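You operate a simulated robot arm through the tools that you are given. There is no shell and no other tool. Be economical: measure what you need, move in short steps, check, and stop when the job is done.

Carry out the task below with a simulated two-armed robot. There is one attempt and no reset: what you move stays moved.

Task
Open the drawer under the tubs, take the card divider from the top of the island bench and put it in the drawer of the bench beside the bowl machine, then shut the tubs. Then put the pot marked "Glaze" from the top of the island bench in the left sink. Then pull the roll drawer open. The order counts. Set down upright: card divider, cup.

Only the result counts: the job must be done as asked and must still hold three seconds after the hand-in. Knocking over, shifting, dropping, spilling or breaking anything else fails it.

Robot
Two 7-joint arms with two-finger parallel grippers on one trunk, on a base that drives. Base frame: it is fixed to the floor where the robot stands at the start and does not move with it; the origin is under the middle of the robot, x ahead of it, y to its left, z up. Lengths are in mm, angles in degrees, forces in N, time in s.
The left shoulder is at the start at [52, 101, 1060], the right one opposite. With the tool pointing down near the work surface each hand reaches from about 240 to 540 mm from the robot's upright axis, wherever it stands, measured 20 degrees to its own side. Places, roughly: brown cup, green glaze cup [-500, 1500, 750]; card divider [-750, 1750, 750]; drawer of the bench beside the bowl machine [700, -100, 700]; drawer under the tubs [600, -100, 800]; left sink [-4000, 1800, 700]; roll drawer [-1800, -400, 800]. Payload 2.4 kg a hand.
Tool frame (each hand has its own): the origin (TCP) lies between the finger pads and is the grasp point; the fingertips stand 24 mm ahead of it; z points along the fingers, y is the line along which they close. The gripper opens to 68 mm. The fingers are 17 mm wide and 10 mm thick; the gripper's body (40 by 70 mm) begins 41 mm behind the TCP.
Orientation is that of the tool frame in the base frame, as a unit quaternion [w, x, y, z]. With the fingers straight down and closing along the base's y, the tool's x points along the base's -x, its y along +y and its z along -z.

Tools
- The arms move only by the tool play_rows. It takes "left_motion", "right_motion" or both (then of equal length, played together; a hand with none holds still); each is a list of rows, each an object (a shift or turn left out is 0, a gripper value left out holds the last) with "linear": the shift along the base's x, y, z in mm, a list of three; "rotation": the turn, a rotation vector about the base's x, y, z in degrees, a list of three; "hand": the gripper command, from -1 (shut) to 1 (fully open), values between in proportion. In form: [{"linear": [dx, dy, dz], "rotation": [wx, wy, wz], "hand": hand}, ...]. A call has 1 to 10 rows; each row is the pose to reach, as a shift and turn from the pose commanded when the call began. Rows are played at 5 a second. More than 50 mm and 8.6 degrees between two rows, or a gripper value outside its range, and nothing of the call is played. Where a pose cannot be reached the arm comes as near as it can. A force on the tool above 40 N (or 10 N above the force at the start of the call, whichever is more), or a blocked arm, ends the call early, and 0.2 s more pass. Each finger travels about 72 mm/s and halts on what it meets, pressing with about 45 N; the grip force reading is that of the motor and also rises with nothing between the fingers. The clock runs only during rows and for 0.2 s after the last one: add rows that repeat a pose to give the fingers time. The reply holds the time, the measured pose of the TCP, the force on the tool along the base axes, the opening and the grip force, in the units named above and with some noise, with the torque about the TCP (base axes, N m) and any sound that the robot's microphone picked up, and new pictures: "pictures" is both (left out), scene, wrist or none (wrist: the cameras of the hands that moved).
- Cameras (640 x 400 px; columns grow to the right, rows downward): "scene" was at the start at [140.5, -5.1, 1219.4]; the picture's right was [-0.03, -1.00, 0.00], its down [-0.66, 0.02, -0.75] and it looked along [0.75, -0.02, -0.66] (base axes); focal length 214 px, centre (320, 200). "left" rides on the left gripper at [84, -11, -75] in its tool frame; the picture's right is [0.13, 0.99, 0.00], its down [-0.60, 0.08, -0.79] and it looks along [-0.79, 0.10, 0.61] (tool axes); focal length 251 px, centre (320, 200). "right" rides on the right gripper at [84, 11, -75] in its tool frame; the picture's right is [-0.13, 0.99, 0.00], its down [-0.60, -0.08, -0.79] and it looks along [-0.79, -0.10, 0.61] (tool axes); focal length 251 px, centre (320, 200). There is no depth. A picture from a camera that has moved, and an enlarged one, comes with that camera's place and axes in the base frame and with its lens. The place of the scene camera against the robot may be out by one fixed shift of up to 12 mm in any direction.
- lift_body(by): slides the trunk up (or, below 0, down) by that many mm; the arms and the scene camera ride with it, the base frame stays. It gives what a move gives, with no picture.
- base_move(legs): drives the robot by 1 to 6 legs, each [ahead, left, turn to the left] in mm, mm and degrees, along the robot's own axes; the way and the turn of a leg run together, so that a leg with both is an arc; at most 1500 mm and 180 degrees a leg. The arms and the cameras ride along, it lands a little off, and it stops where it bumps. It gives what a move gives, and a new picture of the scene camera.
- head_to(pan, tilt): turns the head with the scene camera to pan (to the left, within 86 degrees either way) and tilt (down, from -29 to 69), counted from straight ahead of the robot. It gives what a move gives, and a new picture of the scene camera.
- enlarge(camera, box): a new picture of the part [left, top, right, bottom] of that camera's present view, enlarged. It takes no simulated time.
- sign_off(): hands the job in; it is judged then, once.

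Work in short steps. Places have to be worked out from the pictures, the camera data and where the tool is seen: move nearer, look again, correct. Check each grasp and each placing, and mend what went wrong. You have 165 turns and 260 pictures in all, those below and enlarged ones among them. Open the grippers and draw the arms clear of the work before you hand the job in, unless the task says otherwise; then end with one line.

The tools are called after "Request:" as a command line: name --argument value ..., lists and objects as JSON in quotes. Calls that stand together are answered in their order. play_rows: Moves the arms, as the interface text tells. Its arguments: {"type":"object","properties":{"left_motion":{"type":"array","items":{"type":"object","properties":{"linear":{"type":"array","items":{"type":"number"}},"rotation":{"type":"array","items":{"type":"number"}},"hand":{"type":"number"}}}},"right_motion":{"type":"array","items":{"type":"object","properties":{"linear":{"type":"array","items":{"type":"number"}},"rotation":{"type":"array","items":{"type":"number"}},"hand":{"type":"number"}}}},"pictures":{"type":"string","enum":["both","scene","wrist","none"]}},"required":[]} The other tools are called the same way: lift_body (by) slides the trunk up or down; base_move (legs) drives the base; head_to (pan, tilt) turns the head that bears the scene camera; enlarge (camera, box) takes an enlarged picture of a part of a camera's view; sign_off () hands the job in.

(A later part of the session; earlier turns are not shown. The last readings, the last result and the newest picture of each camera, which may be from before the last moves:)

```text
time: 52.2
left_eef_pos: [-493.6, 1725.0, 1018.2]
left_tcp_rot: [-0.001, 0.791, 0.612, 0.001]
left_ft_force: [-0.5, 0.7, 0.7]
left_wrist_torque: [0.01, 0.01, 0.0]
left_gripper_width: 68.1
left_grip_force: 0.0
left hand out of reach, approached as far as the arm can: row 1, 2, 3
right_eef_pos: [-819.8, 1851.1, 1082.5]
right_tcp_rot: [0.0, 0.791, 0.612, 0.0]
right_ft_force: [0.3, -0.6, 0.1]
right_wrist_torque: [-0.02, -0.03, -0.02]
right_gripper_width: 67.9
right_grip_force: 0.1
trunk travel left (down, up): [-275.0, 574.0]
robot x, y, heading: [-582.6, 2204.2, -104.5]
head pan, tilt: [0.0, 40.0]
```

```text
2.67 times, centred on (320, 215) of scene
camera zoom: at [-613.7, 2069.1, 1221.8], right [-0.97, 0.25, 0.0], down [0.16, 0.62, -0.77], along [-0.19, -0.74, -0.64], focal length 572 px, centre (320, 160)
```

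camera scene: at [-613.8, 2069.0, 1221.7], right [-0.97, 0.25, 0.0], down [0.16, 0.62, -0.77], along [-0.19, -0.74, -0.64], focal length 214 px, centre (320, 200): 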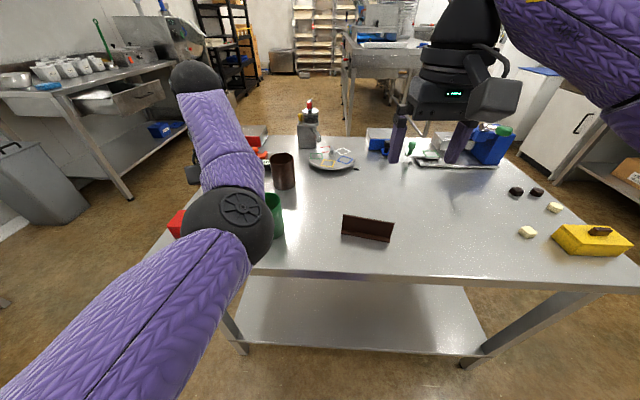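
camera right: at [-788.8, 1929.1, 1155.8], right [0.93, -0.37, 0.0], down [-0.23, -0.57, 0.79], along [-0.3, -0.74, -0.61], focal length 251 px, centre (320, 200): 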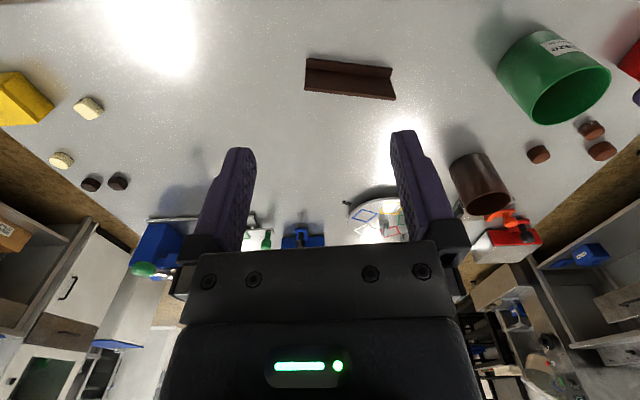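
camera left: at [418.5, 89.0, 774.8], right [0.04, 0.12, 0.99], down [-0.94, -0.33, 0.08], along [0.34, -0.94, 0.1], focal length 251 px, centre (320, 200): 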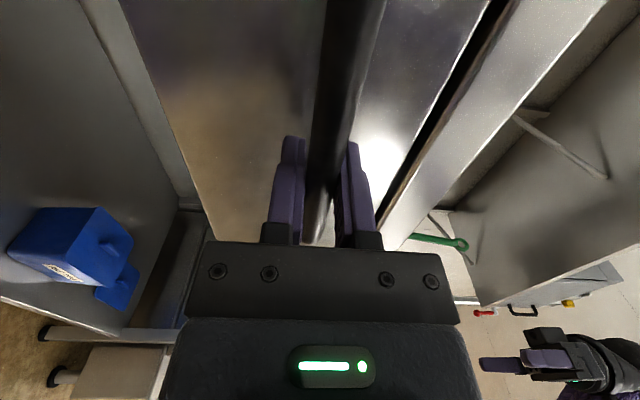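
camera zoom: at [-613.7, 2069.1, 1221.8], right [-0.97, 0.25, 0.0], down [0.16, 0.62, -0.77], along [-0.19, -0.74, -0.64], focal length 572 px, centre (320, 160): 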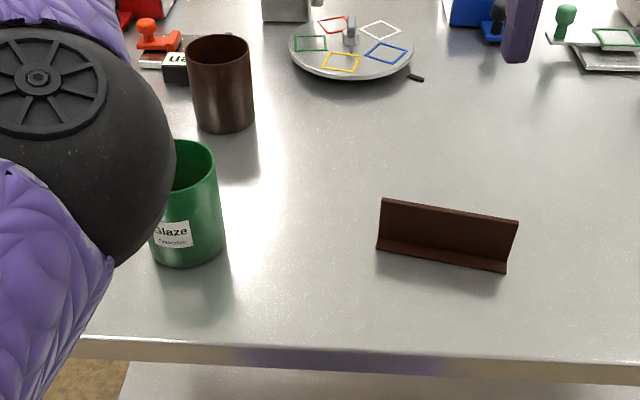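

The divider is an L: board top centre about (-818,1759,862), running at -28°, with a table top near z 812. I'll yaw the right hand +76.5° and go above it.

Request:
play_rows --right_motion '[{"rotation": [0, 0, 8.5], "linear": [0, -10, -15], "hand": 1}, {"rotation": [0, 0, 17], "linear": [0, -20, -30]}, {"rotation": [0, 0, 25.5], "linear": [0, -30, -45]}, {"rotation": [0, 0, 34], "linear": [0, -40, -60]}, {"rotation": [0, 0, 42.5], "linear": [0, -50, -75]}, {"rotation": [0, 0, 51], "linear": [0, -60, -90]}, {"rotation": [0, 0, 59.5], "linear": [1, -70, -110]}, {"rotation": [0, 0, 68], "linear": [2, -80, -130]}, {"rotation": [0, 0, 76.5], "linear": [3, -91, -150]}, {"rotation": [0, 0, 76.5], "linear": [3, -91, -155]}]'

```text
time: 54.4
left_eef_pos: [-494.0, 1724.4, 1018.8]
left_tcp_rot: [-0.001, 0.792, 0.611, 0.001]
left_ft_force: [-0.7, 0.5, 0.9]
left_wrist_torque: [0.01, 0.0, 0.01]
left_gripper_width: 68.2
left_grip_force: 0.0
right_eef_pos: [-751.0, 1934.6, 944.3]
right_tcp_rot: [-0.012, 0.256, 0.967, -0.008]
right_ft_force: [0.1, 0.3, 0.5]
right_wrist_torque: [-0.01, 0.01, 0.0]
right_gripper_width: 68.1
right_grip_force: 0.0
right hand out of reach, approached as far as the arm can: row 5, 6, 7, 8, 9, 10
trunk travel left (down, up): [-275.0, 574.0]
robot x, y, heading: [-581.4, 2206.0, -104.6]
head pan, tilt: [0.0, 40.0]
camera scene: at [-613.9, 2069.3, 1221.8], right [-0.97, 0.25, 0.0], down [0.16, 0.62, -0.77], along [-0.19, -0.74, -0.64], focal length 214 px, centre (320, 200)
camera right: at [-817.6, 1985.5, 1019.7], right [0.6, 0.8, -0.02], down [0.51, -0.36, 0.78], along [0.62, -0.48, -0.62], focal length 251 px, centre (320, 200)
```

scene: 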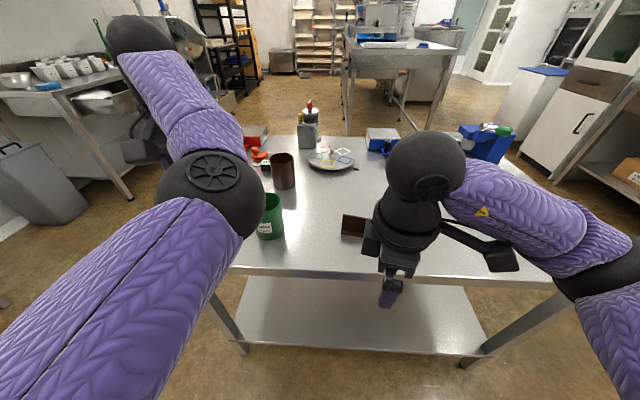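
right: 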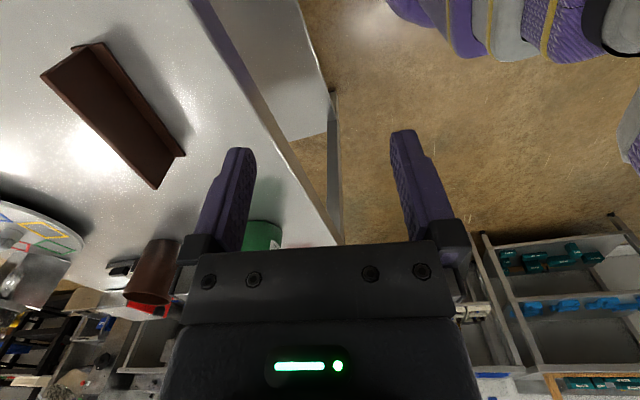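

With that yaw the right arm can't reach. Turning the robot about 45° left makes the board's line closer to the hand's natural orientation, so I'll back off, turn, and unwind the hand.

Request:
base_move --legs '[[-300, 0, 0], [0, 0, 45]]'

Request:
play_rows --right_motion '[{"rotation": [0, 0, -8.5], "linear": [5, -5, 20]}, {"rotation": [0, 0, -17], "linear": [10, -10, 40]}, {"rotation": [0, 0, -25.5], "linear": [15, -15, 60]}, {"rotation": [0, 0, -34], "linear": [20, -20, 80]}, {"rotation": [0, 0, -45], "linear": [25, -25, 80]}]'

```text
time: 58.5
left_eef_pos: [-104.8, 2216.3, 1017.7]
left_tcp_rot: [-0.002, 0.5, 0.866, 0.001]
left_ft_force: [0.4, -0.1, 0.1]
left_wrist_torque: [0.01, 0.0, 0.0]
left_gripper_width: 68.1
left_grip_force: 0.1
right_eef_pos: [-434.5, 2182.0, 944.3]
right_tcp_rot: [-0.008, -0.13, 0.991, -0.011]
right_ft_force: [-0.9, 0.1, -0.4]
right_wrist_torque: [0.01, 0.01, -0.02]
right_gripper_width: 67.8
right_grip_force: 0.0
trunk travel left (down, up): [-275.0, 574.0]
robot x, y, heading: [-503.3, 2492.9, -59.9]
head pan, tilt: [0.0, 40.0]
camera scene: at [-432.8, 2374.0, 1221.8], right [-0.87, -0.5, 0.0], down [-0.32, 0.56, -0.77], along [0.38, -0.66, -0.64], focal length 214 px, centre (320, 200)
```

scene: 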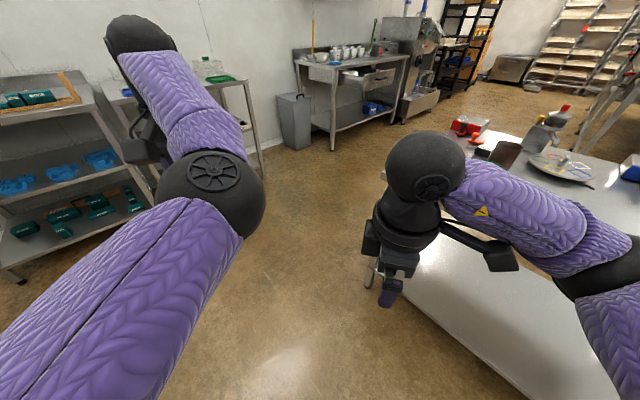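

```text
refused: row 5 steps farther than a row can; nothing moved
```

I'll redo the unwind with smaller turns.

Request:
play_rows --right_motion '[{"rotation": [0, 0, -7.5], "linear": [0, -5, 20]}, {"rotation": [0, 0, -15], "linear": [0, -10, 40]}, {"rotation": [0, 0, -22.5], "linear": [0, -15, 60]}, {"rotation": [0, 0, -30], "linear": [0, -20, 60]}, {"rotation": [0, 0, -37.5], "linear": [0, -30, 60]}, {"rotation": [0, 0, -45], "linear": [0, -30, 60]}]' --pictures "scene"

```text
time: 59.9
left_eef_pos: [-103.9, 2215.7, 1018.4]
left_tcp_rot: [-0.002, 0.5, 0.866, 0.0]
left_ft_force: [-0.9, -0.2, 0.5]
left_wrist_torque: [0.02, -0.02, 0.02]
left_gripper_width: 68.0
left_grip_force: 0.0
right_eef_pos: [-434.5, 2152.4, 1004.3]
right_tcp_rot: [-0.012, 0.26, 0.966, -0.007]
right_ft_force: [0.1, 0.8, 0.9]
right_wrist_torque: [0.02, -0.01, 0.0]
right_gripper_width: 67.9
right_grip_force: 0.1
trunk travel left (down, up): [-275.0, 574.0]
robot x, y, heading: [-506.1, 2499.2, -59.9]
head pan, tilt: [0.0, 40.0]
camera scene: at [-432.8, 2374.0, 1221.8], right [-0.87, -0.5, 0.0], down [-0.32, 0.56, -0.77], along [0.38, -0.66, -0.64], focal length 214 px, centre (320, 200)
```

scene: 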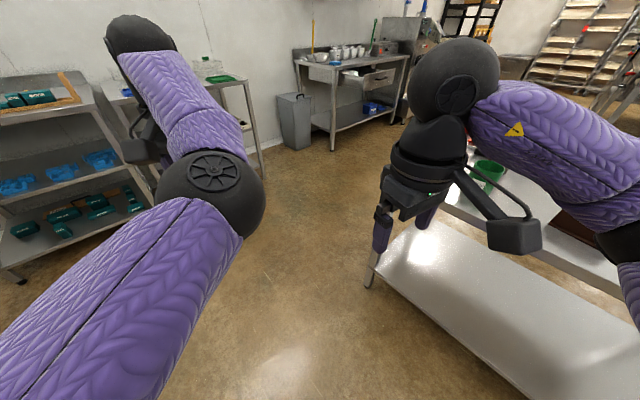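

Orientation is right (closing at 60°). I'll drive in so the card lies front-right of the robot, then shift the right hand over it.

Request:
base_move --legs '[[140, 0, 0], [0, -366, 0]]'

Request:
play_rows --right_motion '[{"linear": [-35, -20, 0], "rotation": [0, 0, 1]}, {"linear": [-70, -40, 0], "rotation": [0, 0, 2]}, {"linear": [-105, -61, 0], "rotation": [0, 0, 2]}, {"linear": [-140, -81, 0], "rotation": [0, 0, 2]}]'

```text
time: 63.2
left_eef_pos: [-345.7, 1911.2, 1017.9]
left_tcp_rot: [-0.002, 0.5, 0.866, 0.0]
left_ft_force: [0.3, 0.0, 0.0]
left_wrist_torque: [-0.02, 0.01, 0.0]
left_gripper_width: 68.1
left_grip_force: 0.0
right_eef_pos: [-674.5, 1851.1, 1004.6]
right_tcp_rot: [-0.012, 0.259, 0.966, -0.007]
right_ft_force: [0.2, 0.2, -0.3]
right_wrist_torque: [0.01, -0.01, 0.0]
right_gripper_width: 68.0
right_grip_force: 0.0
trunk travel left (down, up): [-275.0, 574.0]
robot x, y, heading: [-746.6, 2194.1, -60.0]
head pan, tilt: [0.0, 40.0]
camera scene: at [-674.0, 2070.5, 1221.8], right [-0.86, -0.5, 0.0], down [-0.32, 0.56, -0.77], along [0.38, -0.66, -0.64], focal length 214 px, centre (320, 200)
```

scene: 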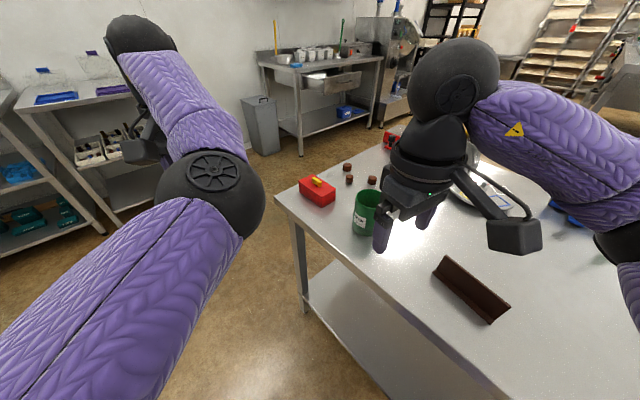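

```text
time: 64.2
left_eef_pos: [-345.0, 1912.0, 1019.3]
left_tcp_rot: [-0.003, 0.5, 0.866, 0.0]
left_ft_force: [1.0, 0.2, -1.1]
left_wrist_torque: [0.01, -0.02, 0.03]
left_gripper_width: 68.2
left_grip_force: 0.1
right_eef_pos: [-814.9, 1769.4, 1004.1]
right_tcp_rot: [-0.012, 0.242, 0.97, -0.008]
right_ft_force: [-0.1, -0.7, 0.1]
right_wrist_torque: [0.02, 0.02, -0.01]
right_gripper_width: 67.8
right_grip_force: 0.0
trunk travel left (down, up): [-275.0, 574.0]
robot x, y, heading: [-747.1, 2190.2, -59.9]
head pan, tilt: [0.0, 40.0]
camera scene: at [-674.1, 2070.5, 1221.8], right [-0.86, -0.5, 0.0], down [-0.32, 0.56, -0.77], along [0.38, -0.66, -0.64], focal length 214 px, centre (320, 200)
camera right: at [-882.2, 1819.1, 1078.9], right [0.58, 0.81, -0.02], down [0.52, -0.35, 0.78], along [0.63, -0.47, -0.62], focal length 251 px, centre (320, 200)
```

scene: 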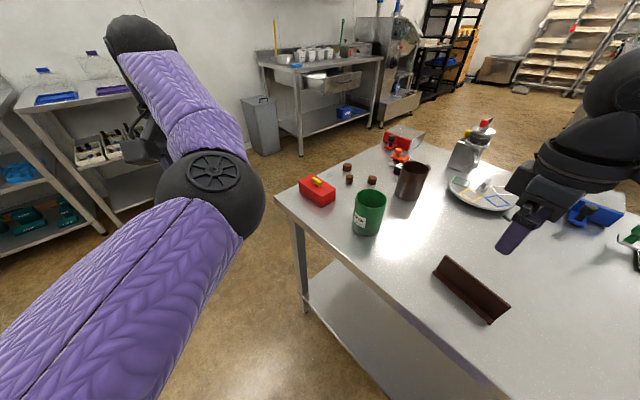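
right: 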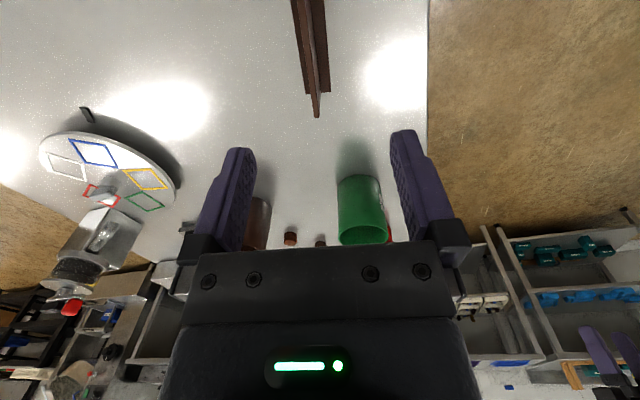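

Well aligned; my estimate of the board at (-818,1760) agrees with this view. I'll descend to just above it and check.

Request:
play_rows --right_motion '[{"linear": [-3, -9, -35]}, {"linear": [-3, -9, -70]}, {"linear": [-3, -9, -100]}, {"linear": [-3, -9, -118]}]'

```text
time: 65.2
left_eef_pos: [-345.8, 1912.8, 1019.7]
left_tcp_rot: [-0.002, 0.5, 0.866, -0.001]
left_ft_force: [0.3, -0.5, 0.3]
left_wrist_torque: [0.02, 0.05, 0.03]
left_gripper_width: 68.1
left_grip_force: 0.0
right_eef_pos: [-813.5, 1770.6, 895.1]
right_tcp_rot: [-0.011, 0.244, 0.97, -0.009]
right_ft_force: [0.3, -0.7, 0.1]
right_wrist_torque: [-0.01, 0.02, 0.03]
right_gripper_width: 68.2
right_grip_force: 0.0
right hand out of reach, approached as far as the arm can: row 1, 2, 3, 4
trunk travel left (down, up): [-275.0, 574.0]
robot x, y, heading: [-743.8, 2192.1, -59.7]
head pan, tilt: [0.0, 40.0]
camera scene: at [-674.2, 2070.6, 1221.8], right [-0.86, -0.5, 0.0], down [-0.32, 0.56, -0.77], along [0.38, -0.66, -0.64], focal length 214 px, centre (320, 200)
camera right: at [-881.9, 1822.1, 970.9], right [0.58, 0.81, -0.02], down [0.52, -0.35, 0.78], along [0.63, -0.47, -0.62], focal length 251 px, centre (320, 200)
```

scene: 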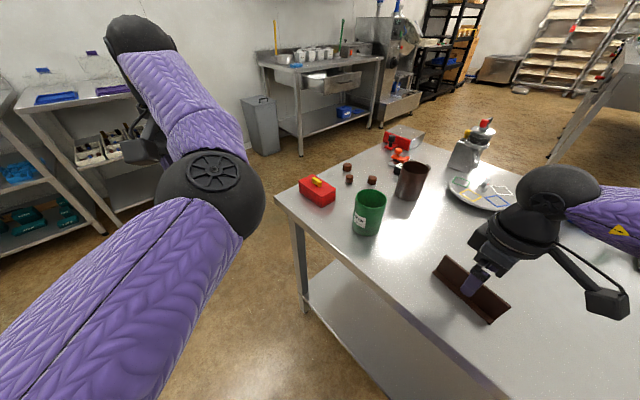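
right: 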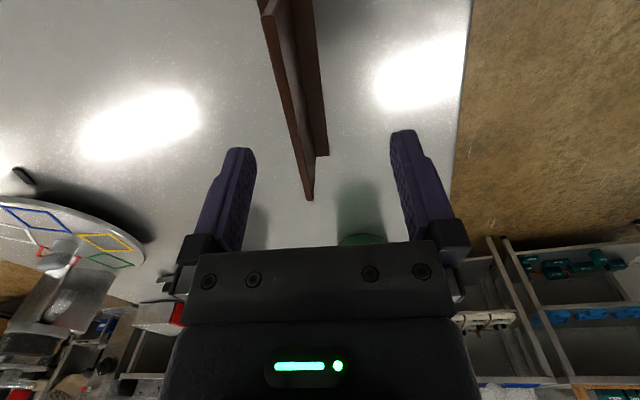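

The hand is just at its reach limit. I'll nudge the base closer, which brings the target inside the arm's range.

Request:
base_move --legs '[[30, -40, 0]]'

```text
time: 66.1
left_eef_pos: [-366.3, 1865.7, 1018.3]
left_tcp_rot: [-0.002, 0.5, 0.866, 0.0]
left_ft_force: [0.6, 0.3, 0.3]
left_wrist_torque: [-0.01, 0.0, -0.02]
left_gripper_width: 67.9
left_grip_force: 0.1
right_eef_pos: [-835.3, 1724.8, 895.6]
right_tcp_rot: [-0.012, 0.243, 0.97, -0.008]
right_ft_force: [0.2, 0.0, -0.4]
right_wrist_torque: [0.02, -0.02, -0.02]
right_gripper_width: 68.2
right_grip_force: 0.1
trunk travel left (down, up): [-275.0, 574.0]
robot x, y, heading: [-765.2, 2145.9, -60.1]
head pan, tilt: [0.0, 40.0]
camera scene: at [-694.5, 2023.8, 1221.8], right [-0.87, -0.5, 0.0], down [-0.32, 0.56, -0.77], along [0.38, -0.66, -0.64], focal length 214 px, centre (320, 200)
```

scene: 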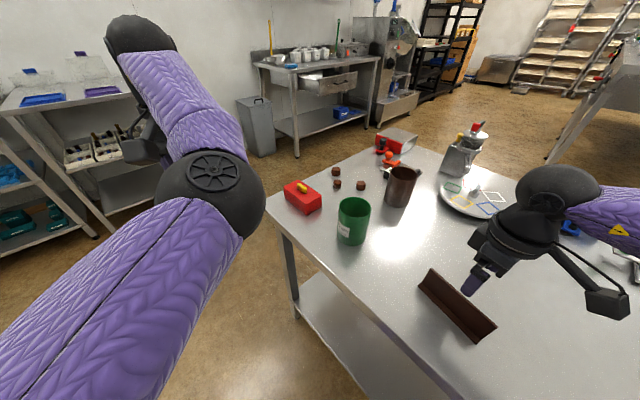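

Now I'll bring the hand back to (-818,1760) at the same height and check alignment.

Request:
play_rows --right_motion '[{"linear": [9, 18, 0]}, {"linear": [17, 35, 0]}, {"linear": [17, 35, 0]}]' --pictures "wrist"

```text
time: 66.9
left_eef_pos: [-366.6, 1865.2, 1019.1]
left_tcp_rot: [-0.001, 0.5, 0.866, 0.0]
left_ft_force: [0.4, -0.5, 0.1]
left_wrist_torque: [0.0, -0.04, 0.02]
left_gripper_width: 68.2
left_grip_force: 0.1
right_eef_pos: [-817.7, 1760.4, 895.5]
right_tcp_rot: [-0.012, 0.244, 0.97, -0.008]
right_ft_force: [-0.6, -0.3, 0.6]
right_wrist_torque: [0.05, -0.04, 0.01]
right_gripper_width: 68.0
right_grip_force: 0.2
trunk travel left (down, up): [-275.0, 574.0]
robot x, y, heading: [-764.9, 2147.7, -60.1]
head pan, tilt: [0.0, 40.0]
camera right: at [-885.4, 1810.4, 970.3], right [0.58, 0.81, -0.02], down [0.52, -0.35, 0.78], along [0.63, -0.47, -0.62], focal length 251 px, centre (320, 200)
```

right: 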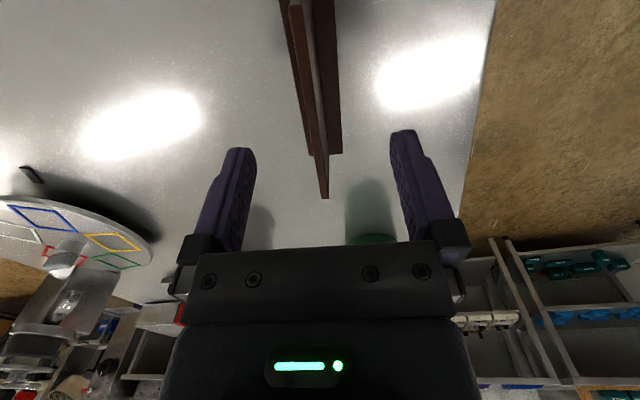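

The board is centred between the fingers to within about 4 mm. I'll make a small correction, descend to z≈850 and close.

Request:
play_rows --right_motion '[{"linear": [-2, -3, -15], "hand": 1}, {"linear": [-2, -3, -30], "hand": 1}, {"linear": [-2, -3, -45], "hand": 1}, {"linear": [-2, -3, -45], "hand": -1}, {"linear": [-2, -3, -45], "hand": -1}, {"linear": [-2, -3, -45], "hand": -1}, {"linear": [-2, -3, -45], "hand": -1}]'

```text
time: 68.5
left_eef_pos: [-365.0, 1864.6, 1017.7]
left_tcp_rot: [-0.002, 0.5, 0.866, 0.0]
left_ft_force: [0.3, -0.5, -0.5]
left_wrist_torque: [-0.01, 0.01, 0.03]
left_gripper_width: 67.9
left_grip_force: 0.1
right_eef_pos: [-820.2, 1756.8, 849.7]
right_tcp_rot: [-0.012, 0.244, 0.97, -0.008]
right_ft_force: [-0.7, 0.0, -1.3]
right_wrist_torque: [0.0, 0.01, -0.01]
right_gripper_width: 4.6
right_grip_force: 27.6
trunk travel left (down, up): [-275.0, 574.0]
robot x, y, heading: [-767.1, 2146.0, -59.7]
head pan, tilt: [0.0, 40.0]
camera scene: at [-694.4, 2024.0, 1221.8], right [-0.87, -0.5, 0.0], down [-0.32, 0.56, -0.77], along [0.38, -0.66, -0.64], focal length 214 px, centre (320, 200)
camera right: at [-887.0, 1807.3, 925.5], right [0.58, 0.81, -0.02], down [0.52, -0.35, 0.78], along [0.63, -0.47, -0.62], focal length 251 px, centre (320, 200)
```

scene: 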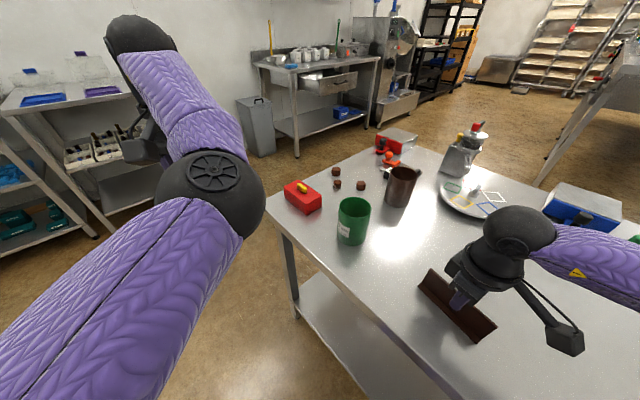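
right: 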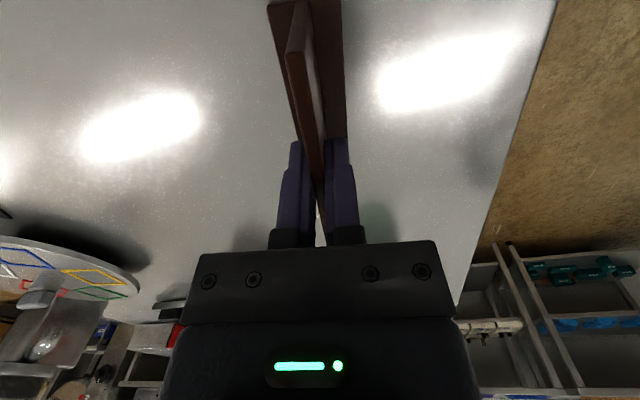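

The board is held at 4.6 mm. I'll lift straight up.

Request:
play_rows --right_motion '[{"linear": [0, 0, 40], "hand": -1}, {"linear": [0, 0, 80]}, {"linear": [2, 2, 120]}, {"linear": [4, 4, 150]}]'

```text
time: 69.5
left_eef_pos: [-365.8, 1864.6, 1018.7]
left_tcp_rot: [-0.001, 0.499, 0.866, 0.0]
left_ft_force: [0.1, -0.6, 0.0]
left_wrist_torque: [0.02, 0.02, 0.05]
left_gripper_width: 67.9
left_grip_force: 0.1
right_eef_pos: [-815.6, 1760.9, 1000.7]
right_tcp_rot: [-0.012, 0.244, 0.97, -0.009]
right_ft_force: [0.4, 0.6, -0.1]
right_wrist_torque: [0.01, -0.05, -0.02]
right_gripper_width: 4.8
right_grip_force: 27.7
trunk travel left (down, up): [-275.0, 574.0]
robot x, y, heading: [-766.5, 2145.3, -60.0]
head pan, tilt: [0.0, 40.0]
camera scene: at [-694.4, 2024.1, 1221.8], right [-0.87, -0.5, 0.0], down [-0.32, 0.56, -0.77], along [0.38, -0.66, -0.64], focal length 214 px, centre (320, 200)
camera right: at [-882.8, 1812.4, 1076.4], right [0.58, 0.81, -0.02], down [0.52, -0.35, 0.78], along [0.63, -0.47, -0.62], focal length 251 px, centre (320, 200)
```

scene: 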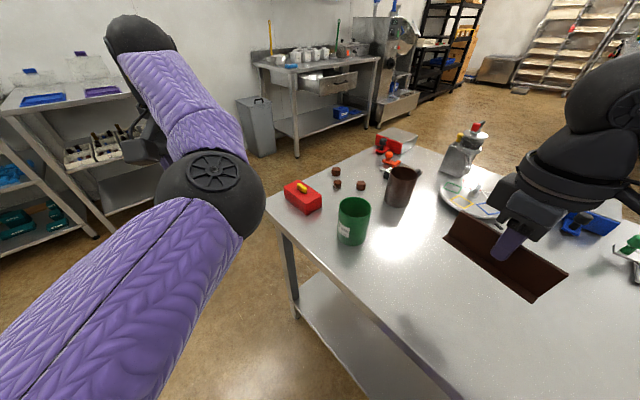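
right: 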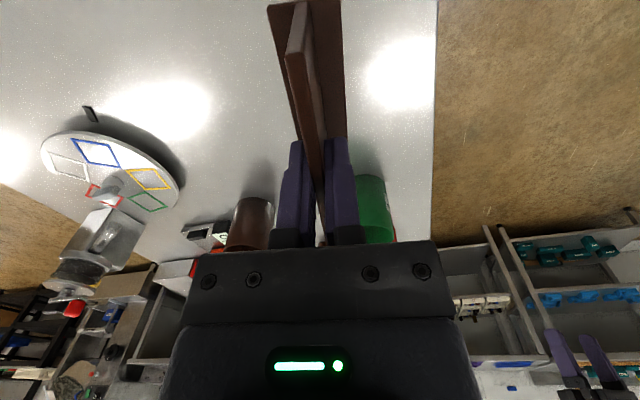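

The divider is held cleanly. I'll back away from the island, square up, and unwind the wrist before driving back to the drawer.

Request:
base_move --legs '[[-280, 0, 0], [0, 0, 42.1]]'

Request:
play_rows --right_motion '[{"rotation": [0, 0, -8], "linear": [5, -2, 5]}, {"rotation": [0, 0, -16], "linear": [10, -4, 5]}, {"rotation": [0, 0, -24], "linear": [15, -6, 5]}, {"rotation": [0, 0, -32], "linear": [20, -8, 5]}]' --pictures "wrist"

```text
time: 73.4
left_eef_pos: [-419.8, 2449.6, 1018.9]
left_tcp_rot: [-0.002, 0.153, 0.988, -0.001]
left_ft_force: [0.3, 0.7, 0.2]
left_wrist_torque: [0.01, -0.01, 0.01]
left_gripper_width: 68.1
left_grip_force: 0.0
right_eef_pos: [-680.9, 2069.5, 999.8]
right_tcp_rot: [-0.008, -0.124, 0.992, -0.012]
right_ft_force: [0.3, 0.1, 0.5]
right_wrist_torque: [0.0, 0.01, 0.0]
right_gripper_width: 4.8
right_grip_force: 28.0
trunk travel left (down, up): [-275.0, 574.0]
robot x, y, heading: [-907.3, 2388.9, -17.0]
head pan, tilt: [0.0, 40.0]
camera scene: at [-769.6, 2342.0, 1221.8], right [-0.3, -0.95, 0.0], down [-0.61, 0.19, -0.77], along [0.73, -0.23, -0.64], focal length 214 px, centre (320, 200)
```

scene: 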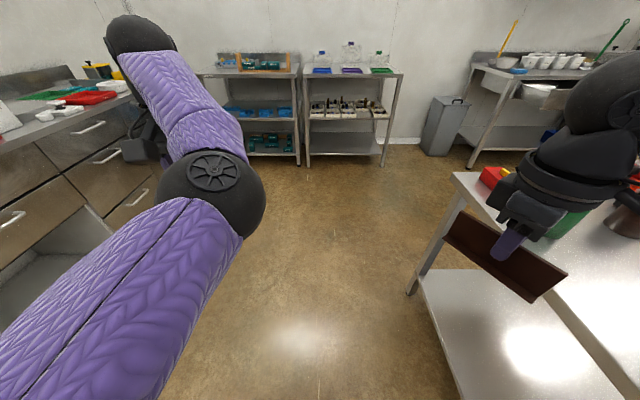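

```text
time: 74.4
left_eef_pos: [-419.3, 2448.4, 1019.0]
left_tcp_rot: [-0.001, 0.153, 0.988, -0.001]
left_ft_force: [0.3, -0.2, -0.2]
left_wrist_torque: [0.01, -0.03, 0.01]
left_gripper_width: 68.0
left_grip_force: 0.0
right_eef_pos: [-659.8, 2062.0, 1005.7]
right_tcp_rot: [-0.012, 0.155, 0.988, -0.011]
right_ft_force: [0.5, 0.0, -0.4]
right_wrist_torque: [0.04, -0.01, 0.0]
right_gripper_width: 4.7
right_grip_force: 28.3
trunk travel left (down, up): [-275.0, 574.0]
robot x, y, heading: [-904.7, 2387.2, -17.1]
head pan, tilt: [0.0, 40.0]
camera right: at [-735.8, 2099.7, 1080.6], right [0.43, 0.9, -0.02], down [0.57, -0.25, 0.78], along [0.7, -0.35, -0.62], focal length 251 px, centre (320, 200)
```

right: 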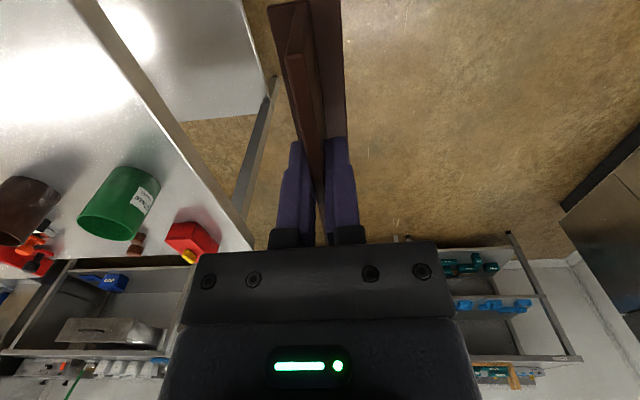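

Clear path. Driving out past the island corner, then sliding right toward the drawer.

Request:
base_move --legs '[[0, 120, 0], [1450, 0, -0.8], [0, -1400, 0]]'

```text
time: 89.2
left_eef_pos: [570.9, 762.0, 1017.8]
left_tcp_rot: [-0.002, 0.159, 0.987, -0.001]
left_ft_force: [-0.2, -0.6, 0.0]
left_wrist_torque: [0.03, -0.02, 0.0]
left_gripper_width: 68.0
left_grip_force: 0.1
right_eef_pos: [325.3, 377.5, 1005.3]
right_tcp_rot: [-0.011, 0.161, 0.987, -0.01]
right_ft_force: [0.7, 0.0, -1.3]
right_wrist_torque: [0.05, 0.01, 0.02]
right_gripper_width: 5.0
right_grip_force: 27.4
trunk travel left (down, up): [-275.0, 574.0]
robot x, y, heading: [81.4, 705.6, -18.1]
head pan, tilt: [0.0, 40.0]
camera scene: at [219.3, 660.1, 1221.8], right [-0.31, -0.95, 0.0], down [-0.61, 0.2, -0.77], along [0.73, -0.24, -0.64], focal length 214 px, centre (320, 200)
```

scene: 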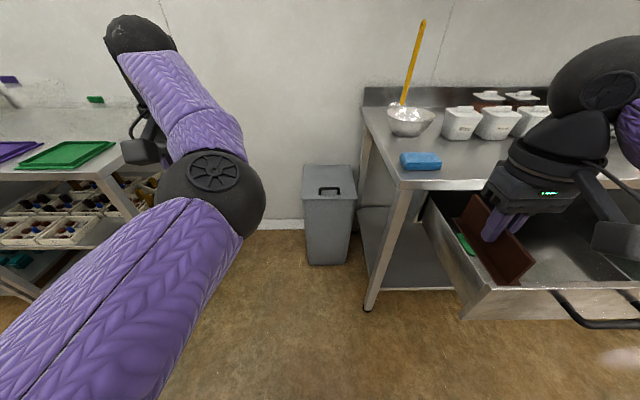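

I'll slide right about 485 mm so the drawer is in front, with the hand still high.

Request:
base_move --legs '[[0, -485, 0.1]]'

Request:
head_to --pan -10 --tilt 55

```text
time: 92.0
left_eef_pos: [421.8, 307.5, 1019.1]
left_tcp_rot: [-0.001, 0.161, 0.987, 0.0]
left_ft_force: [-0.4, 0.0, -0.6]
left_wrist_torque: [-0.01, -0.05, -0.01]
left_gripper_width: 68.0
left_grip_force: 0.1
right_eef_pos: [173.6, -76.1, 1005.8]
right_tcp_rot: [-0.012, 0.161, 0.987, -0.009]
right_ft_force: [0.4, 0.3, 0.1]
right_wrist_torque: [0.01, 0.02, 0.0]
right_gripper_width: 4.6
right_grip_force: 28.3
trunk travel left (down, up): [-275.0, 574.0]
robot x, y, heading: [-64.7, 253.2, -18.1]
head pan, tilt: [0.0, 40.0]
camera scene: at [69.3, 205.7, 1221.8], right [-0.31, -0.95, 0.0], down [-0.61, 0.2, -0.77], along [0.73, -0.24, -0.64], focal length 214 px, centre (320, 200)
```

scene: 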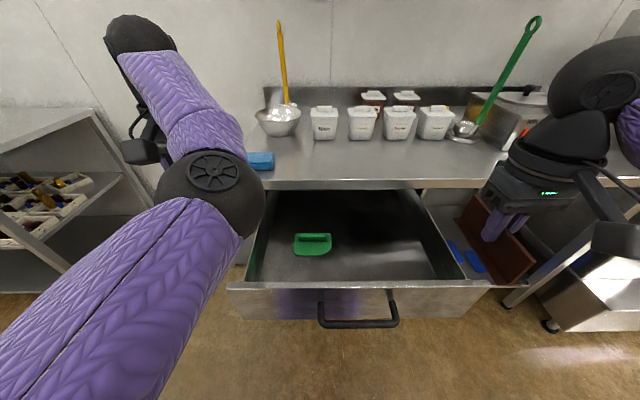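

```text
time: 92.8
left_eef_pos: [420.9, 306.8, 1017.8]
left_tcp_rot: [-0.002, 0.161, 0.987, 0.0]
left_ft_force: [0.2, -0.8, -0.1]
left_wrist_torque: [0.01, -0.01, 0.02]
left_gripper_width: 68.1
left_grip_force: 0.0
right_eef_pos: [175.5, -74.9, 1005.2]
right_tcp_rot: [-0.011, 0.161, 0.987, -0.01]
right_ft_force: [0.2, 1.0, 0.1]
right_wrist_torque: [0.01, -0.02, 0.01]
right_gripper_width: 4.6
right_grip_force: 28.2
trunk travel left (down, up): [-275.0, 574.0]
robot x, y, heading: [-61.8, 252.0, -18.2]
head pan, tilt: [-10.0, 55.0]
camera scene: at [52.2, 198.3, 1201.2], right [-0.47, -0.88, 0.0], down [-0.72, 0.39, -0.57], along [0.51, -0.27, -0.82], focal length 214 px, centre (320, 200)
```

scene: 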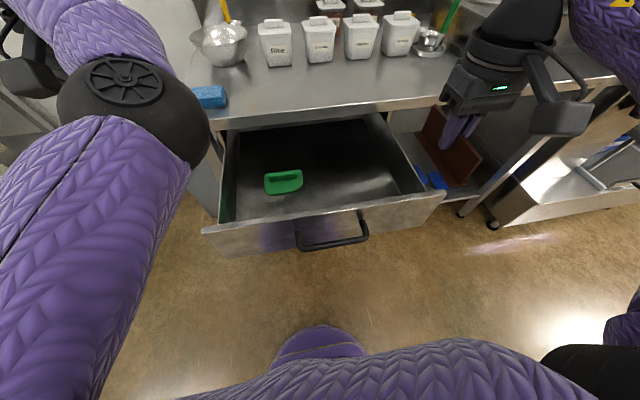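

The drawer's right half is clear. I'll carry the divider to about 315 mm deep and 60 mm left of the robot-frame origin line, staying high, then check.

Request:
play_rows --right_motion '[{"linear": [35, 8, 0]}, {"linear": [70, 17, 0]}, {"linear": [105, 26, 0]}, {"linear": [140, 35, 0]}]'

```text
time: 93.8
left_eef_pos: [421.5, 308.2, 1018.1]
left_tcp_rot: [-0.002, 0.16, 0.987, -0.001]
left_ft_force: [0.5, -0.7, -0.6]
left_wrist_torque: [0.01, 0.0, 0.01]
left_gripper_width: 68.3
left_grip_force: 0.0
right_eef_pos: [313.8, -41.3, 1004.8]
right_tcp_rot: [-0.011, 0.161, 0.987, -0.009]
right_ft_force: [-1.1, -0.5, 0.2]
right_wrist_torque: [0.02, -0.01, -0.04]
right_gripper_width: 4.8
right_grip_force: 28.2
trunk travel left (down, up): [-275.0, 574.0]
robot x, y, heading: [-66.9, 252.0, -18.2]
head pan, tilt: [-10.0, 55.0]
camera scene: at [52.3, 198.4, 1201.1], right [-0.47, -0.88, 0.0], down [-0.72, 0.39, -0.57], along [0.5, -0.27, -0.82], focal length 214 px, centre (320, 200)
camera right: at [239.0, -2.5, 1080.4], right [0.44, 0.9, -0.02], down [0.57, -0.26, 0.78], along [0.7, -0.36, -0.62], focal length 251 px, centre (320, 200)
```

scene: 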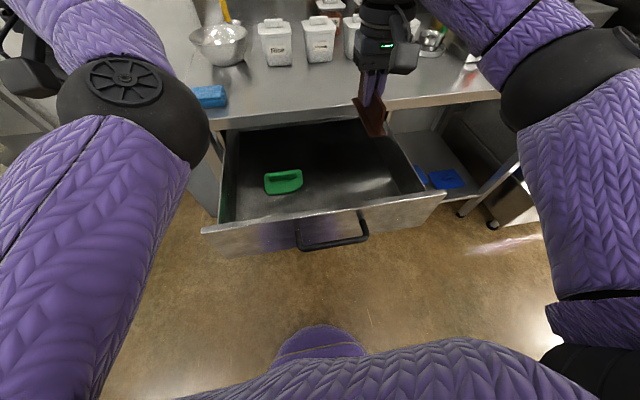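
right: 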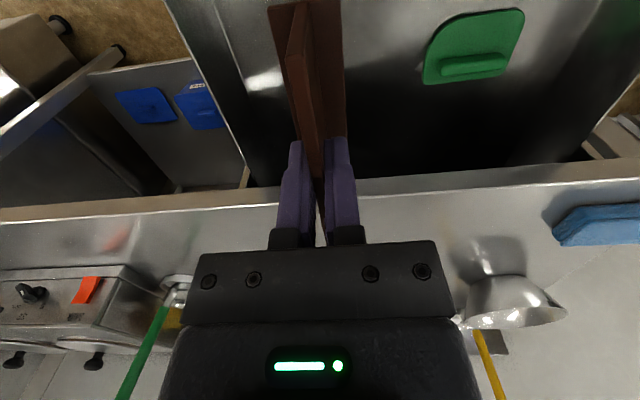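

The hand is over the open part of the drawer, clear of the table edge and walls. I'll descend most of the way.

Request:
play_rows --right_motion '[{"linear": [0, 0, -45]}, {"linear": [0, 0, -90]}, {"linear": [0, 0, -130]}, {"linear": [0, 0, -165]}, {"linear": [0, 0, -195]}]'

```text
time: 95.0
left_eef_pos: [421.7, 306.5, 1017.6]
left_tcp_rot: [-0.002, 0.16, 0.987, -0.001]
left_ft_force: [0.5, -1.1, 0.6]
left_wrist_torque: [0.02, -0.03, -0.04]
left_gripper_width: 67.8
left_grip_force: 0.0
right_eef_pos: [313.2, -40.3, 807.2]
right_tcp_rot: [-0.011, 0.162, 0.987, -0.009]
right_ft_force: [0.1, 0.1, -0.8]
right_wrist_torque: [0.01, 0.0, 0.02]
right_gripper_width: 5.0
right_grip_force: 28.3
trunk travel left (down, up): [-275.0, 574.0]
robot x, y, heading: [-64.4, 251.9, -18.3]
head pan, tilt: [-10.0, 55.0]
camera scene: at [52.2, 198.4, 1201.1], right [-0.47, -0.88, 0.0], down [-0.72, 0.39, -0.57], along [0.5, -0.27, -0.82], focal length 214 px, centre (320, 200)
camera right: at [238.3, -1.9, 883.3], right [0.44, 0.9, -0.02], down [0.57, -0.26, 0.78], along [0.7, -0.36, -0.62], focal length 251 px, centre (320, 200)
```

scene: 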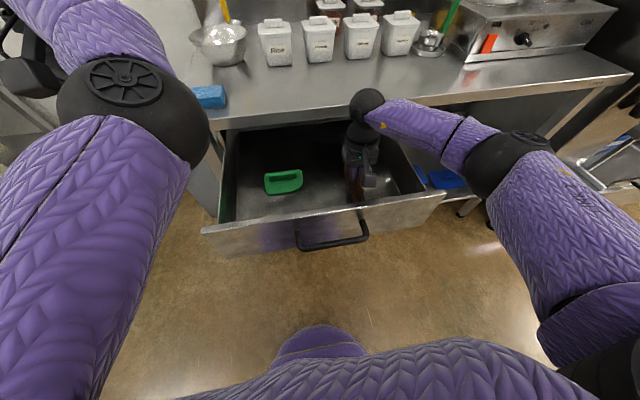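
right: 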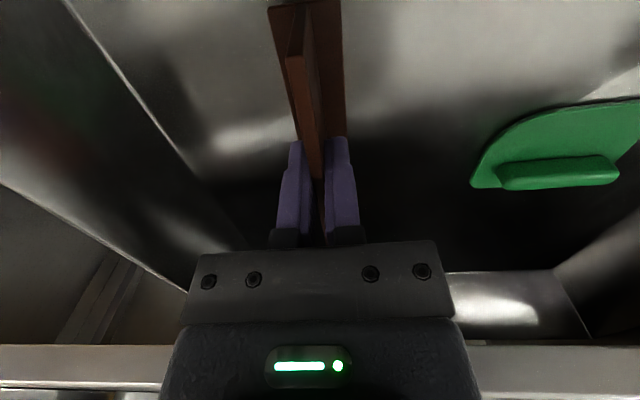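

Inside the drawer with clearance all round. I'll descend slowly until light contact with the drawer floor.

Request:
play_rows --right_motion '[{"linear": [0, 0, -6]}, {"linear": [0, 0, -12]}, {"linear": [0, 0, -18]}, {"linear": [0, 0, -23]}, {"linear": [0, 0, -27]}, {"linear": [0, 0, -30]}]' --pictures "none"

```text
time: 96.4
left_eef_pos: [420.9, 307.5, 1019.2]
left_tcp_rot: [-0.002, 0.16, 0.987, 0.0]
left_ft_force: [0.1, -0.3, 0.0]
left_wrist_torque: [-0.01, -0.01, 0.01]
left_gripper_width: 68.0
left_grip_force: 0.0
right_eef_pos: [314.0, -42.5, 781.3]
right_tcp_rot: [-0.012, 0.161, 0.987, -0.01]
right_ft_force: [-0.7, 0.3, 0.1]
right_wrist_torque: [0.0, -0.02, 0.0]
right_gripper_width: 4.7
right_grip_force: 27.8
trunk travel left (down, up): [-275.0, 574.0]
robot x, y, heading: [-62.6, 250.1, -18.4]
head pan, tilt: [-10.0, 55.0]
```

No contact yet at z 781; continuing in fine steps.

Request:
play_rows --right_motion '[{"linear": [0, 0, -3]}, {"linear": [0, 0, -6]}, {"linear": [0, 0, -9]}, {"linear": [0, 0, -12]}, {"linear": [0, 0, -15]}, {"linear": [0, 0, -18]}, {"linear": [0, 0, -21]}, {"linear": [0, 0, -24]}, {"linear": [0, 0, -27]}, {"linear": [0, 0, -30]}]' --pictures "wrist"

```text
time: 97.8
left_eef_pos: [420.6, 308.3, 1019.3]
left_tcp_rot: [-0.001, 0.161, 0.987, -0.002]
left_ft_force: [-0.2, 0.7, 0.0]
left_wrist_torque: [-0.03, -0.04, 0.02]
left_gripper_width: 67.9
left_grip_force: 0.0
right_eef_pos: [315.2, -40.4, 766.4]
right_tcp_rot: [-0.008, 0.162, 0.987, -0.008]
right_ft_force: [0.8, -3.2, 20.4]
right_wrist_torque: [0.73, 1.41, 0.15]
right_gripper_width: 4.6
right_grip_force: 28.1
trunk travel left (down, up): [-275.0, 574.0]
robot x, y, heading: [-65.1, 250.3, -18.2]
head pan, tilt: [-10.0, 55.0]
stopped in row 6 (right hand): the force on the tool passed its limit at 46 N (the readings are from after the stop); the commanded pose is now the measured one
camera right: at [239.8, -2.3, 842.3], right [0.44, 0.9, -0.02], down [0.56, -0.26, 0.79], along [0.7, -0.36, -0.62], focal length 251 px, centre (320, 200)
```

right: 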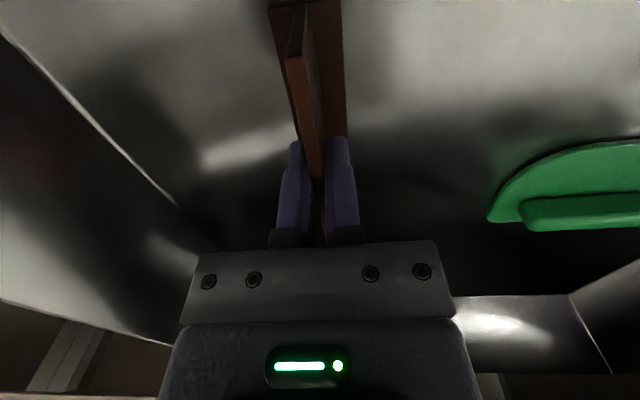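

It's resting on the drawer floor at z≈766. I'll ease off 1 mm, open, and lift straight out.

Request:
play_rows --right_motion '[{"linear": [0, 0, 1], "hand": -1}, {"linear": [0, 0, 1], "hand": -0.5}, {"linear": [0, 0, 1], "hand": 0.0}, {"linear": [0, 0, 1], "hand": 0.2}, {"linear": [0, 0, 1], "hand": 0.2}, {"linear": [0, 0, 35], "hand": 0.2}, {"linear": [0, 0, 75], "hand": 0.2}, {"linear": [0, 0, 115], "hand": 0.2}, {"linear": [0, 0, 160], "hand": 0.2}]'

```text
time: 99.8
left_eef_pos: [421.0, 307.1, 1017.8]
left_tcp_rot: [-0.002, 0.161, 0.987, -0.001]
left_ft_force: [0.3, 0.2, -0.4]
left_wrist_torque: [0.02, 0.0, -0.03]
left_gripper_width: 68.0
left_grip_force: 0.0
right_eef_pos: [313.5, -42.8, 925.1]
right_tcp_rot: [-0.011, 0.162, 0.987, -0.009]
right_ft_force: [-0.2, -0.1, -0.5]
right_wrist_torque: [0.01, -0.01, -0.02]
right_gripper_width: 40.8
right_grip_force: 0.1
trunk travel left (down, up): [-275.0, 574.0]
robot x, y, heading: [-70.1, 253.1, -18.3]
head pan, tilt: [-10.0, 55.0]
camera scene: at [52.1, 198.3, 1201.1], right [-0.48, -0.88, 0.0], down [-0.72, 0.39, -0.57], along [0.5, -0.27, -0.82], focal length 214 px, centre (320, 200)
camera right: at [239.6, -3.7, 1000.8], right [0.44, 0.9, -0.02], down [0.56, -0.26, 0.78], along [0.7, -0.36, -0.62], focal length 251 px, centre (320, 200)
```

scene: 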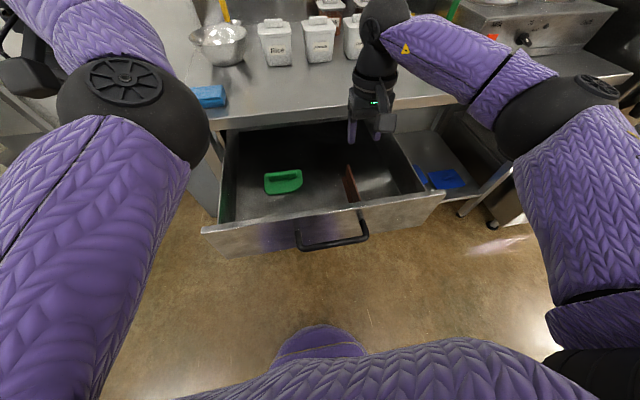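
right: 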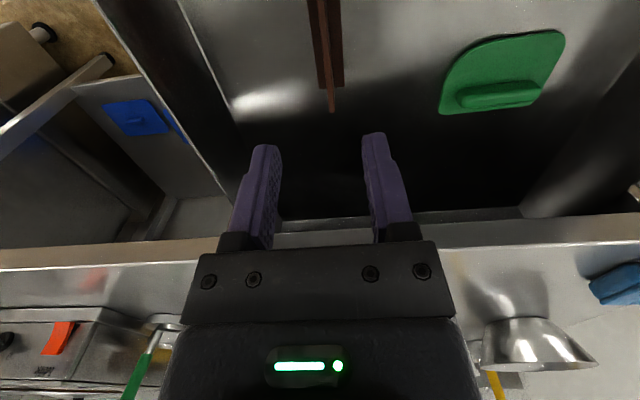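

The divider stands upright in the drawer. To shut it I'll push the front panel above the handle with closed fingertips pitched forward. First I'll back the base off, then reorient the hand.

Request:
base_move --legs '[[-110, 0, 0.4]]'

Request:
play_rows --right_motion '[{"linear": [-5, 8, 10], "rotation": [-2.6, -8.0, 0], "hand": -1}, {"linear": [-10, 16, 20], "rotation": [-5.2, -16.1, 0]}, {"linear": [-15, 24, 20], "rotation": [-7.8, -24.1, 0]}, {"linear": [-20, 32, 20], "rotation": [-10.4, -32.2, 0]}, {"linear": [-25, 40, 20], "rotation": [-13, -40.2, 0]}, {"linear": [-30, 48, 20], "rotation": [-15.6, -48.2, 0]}, {"linear": [-40, 56, 20], "rotation": [-18.2, -56.2, 0]}, {"linear": [-50, 72, 10], "rotation": [-18.2, -56.2, 0]}]'

```text
time: 101.0
left_eef_pos: [316.5, 344.1, 1018.7]
left_tcp_rot: [-0.002, 0.157, 0.988, -0.001]
left_ft_force: [0.4, 0.2, -0.1]
left_wrist_torque: [-0.02, -0.04, -0.01]
left_gripper_width: 68.0
left_grip_force: 0.1
right_eef_pos: [213.0, -5.0, 924.8]
right_tcp_rot: [-0.009, 0.159, 0.987, -0.009]
right_ft_force: [0.0, -0.6, 0.3]
right_wrist_torque: [0.01, -0.03, -0.01]
right_gripper_width: 41.2
right_grip_force: 0.0
trunk travel left (down, up): [-275.0, 574.0]
robot x, y, heading: [-167.0, 286.9, -18.1]
head pan, tilt: [-10.0, 55.0]
camera scene: at [-51.6, 233.2, 1201.1], right [-0.47, -0.88, 0.0], down [-0.72, 0.38, -0.57], along [0.51, -0.27, -0.82], focal length 214 px, centre (320, 200)
```

scene: 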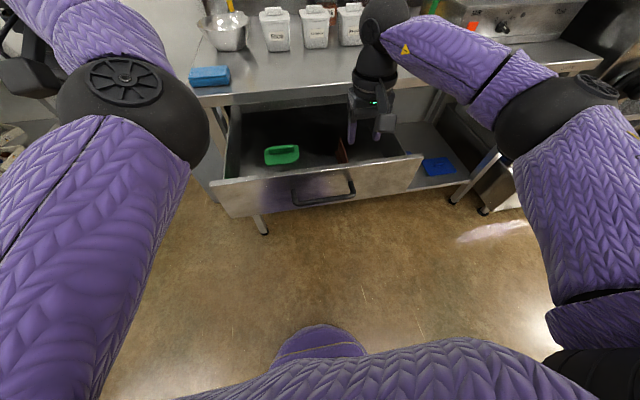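

```text
time: 102.8
left_eef_pos: [318.0, 345.1, 1017.6]
left_tcp_rot: [-0.002, 0.157, 0.988, -0.001]
left_ft_force: [0.0, -0.2, -0.9]
left_wrist_torque: [0.01, 0.01, -0.01]
left_gripper_width: 68.0
left_grip_force: 0.1
right_eef_pos: [162.7, 65.5, 936.3]
right_tcp_rot: [0.479, 0.144, 0.862, -0.083]
right_ft_force: [-0.1, -0.7, -0.9]
right_wrist_torque: [-0.04, 0.0, 0.01]
right_gripper_width: 0.0
right_grip_force: 23.8
trunk travel left (down, up): [-275.0, 574.0]
robot x, y, heading: [-171.6, 290.4, -18.0]
head pan, tilt: [-10.0, 55.0]
camera scene: at [-51.5, 233.1, 1201.1], right [-0.47, -0.88, 0.0], down [-0.72, 0.38, -0.57], along [0.51, -0.27, -0.82], focal length 214 px, centre (320, 200)
camera right: at [63.2, 111.5, 902.3], right [0.39, 0.92, 0.11], down [-0.36, 0.05, 0.93], along [0.85, -0.4, 0.35], focal length 251 px, centre (320, 200)
```

scene: 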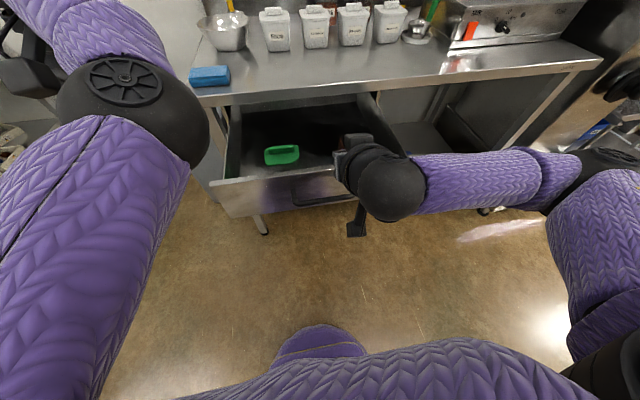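
right: 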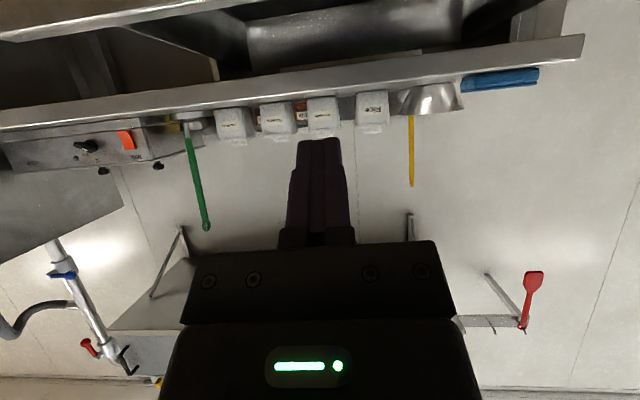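

The hand is in front of the panel, in line with the handle. I'll lower it to z≈832 so the tips face the panel above the bar.

Request:
play_rows --right_motion '[{"linear": [0, 0, -40]}, {"linear": [0, 0, -80]}, {"linear": [0, 0, -103]}]'

```text
time: 103.6
left_eef_pos: [316.9, 345.0, 1018.0]
left_tcp_rot: [-0.002, 0.158, 0.988, -0.001]
left_ft_force: [-0.3, -0.6, 0.7]
left_wrist_torque: [-0.01, 0.01, 0.0]
left_gripper_width: 68.1
left_grip_force: 0.1
right_eef_pos: [173.0, 81.1, 845.2]
right_tcp_rot: [0.476, 0.145, 0.863, -0.085]
right_ft_force: [-0.7, -0.2, 0.2]
right_wrist_torque: [0.04, 0.0, 0.0]
right_gripper_width: 0.0
right_grip_force: 23.2
right hand out of reach, approached as far as the arm can: row 2, 3
trunk travel left (down, up): [-275.0, 574.0]
robot x, y, heading: [-165.1, 287.8, -18.3]
head pan, tilt: [-10.0, 55.0]
camera scene: at [-51.3, 233.4, 1201.1], right [-0.47, -0.88, 0.0], down [-0.72, 0.38, -0.57], along [0.51, -0.27, -0.82], focal length 214 px, centre (320, 200)
camera right: at [72.8, 127.5, 812.6], right [0.39, 0.91, 0.1], down [-0.36, 0.05, 0.93], along [0.85, -0.4, 0.34], focal length 251 px, centre (320, 200)
```

scene: 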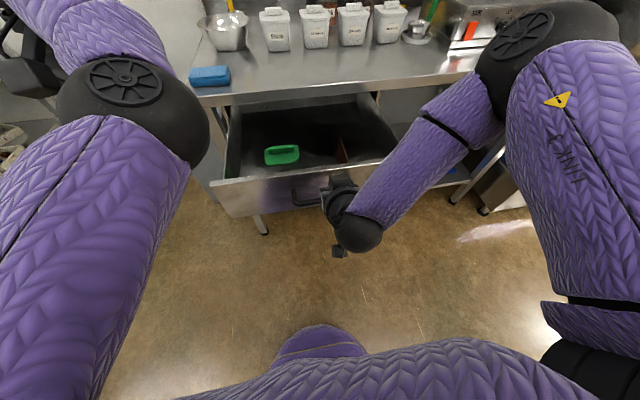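
right: 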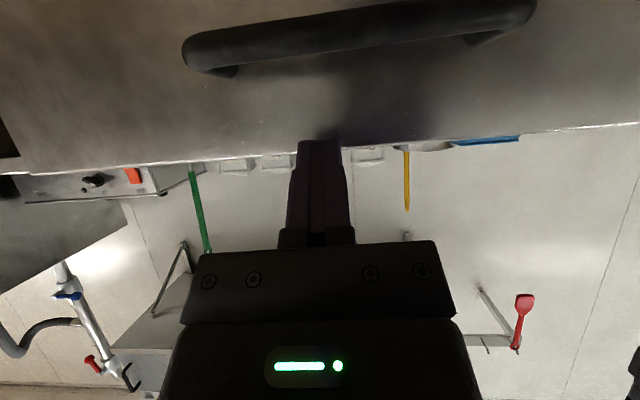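

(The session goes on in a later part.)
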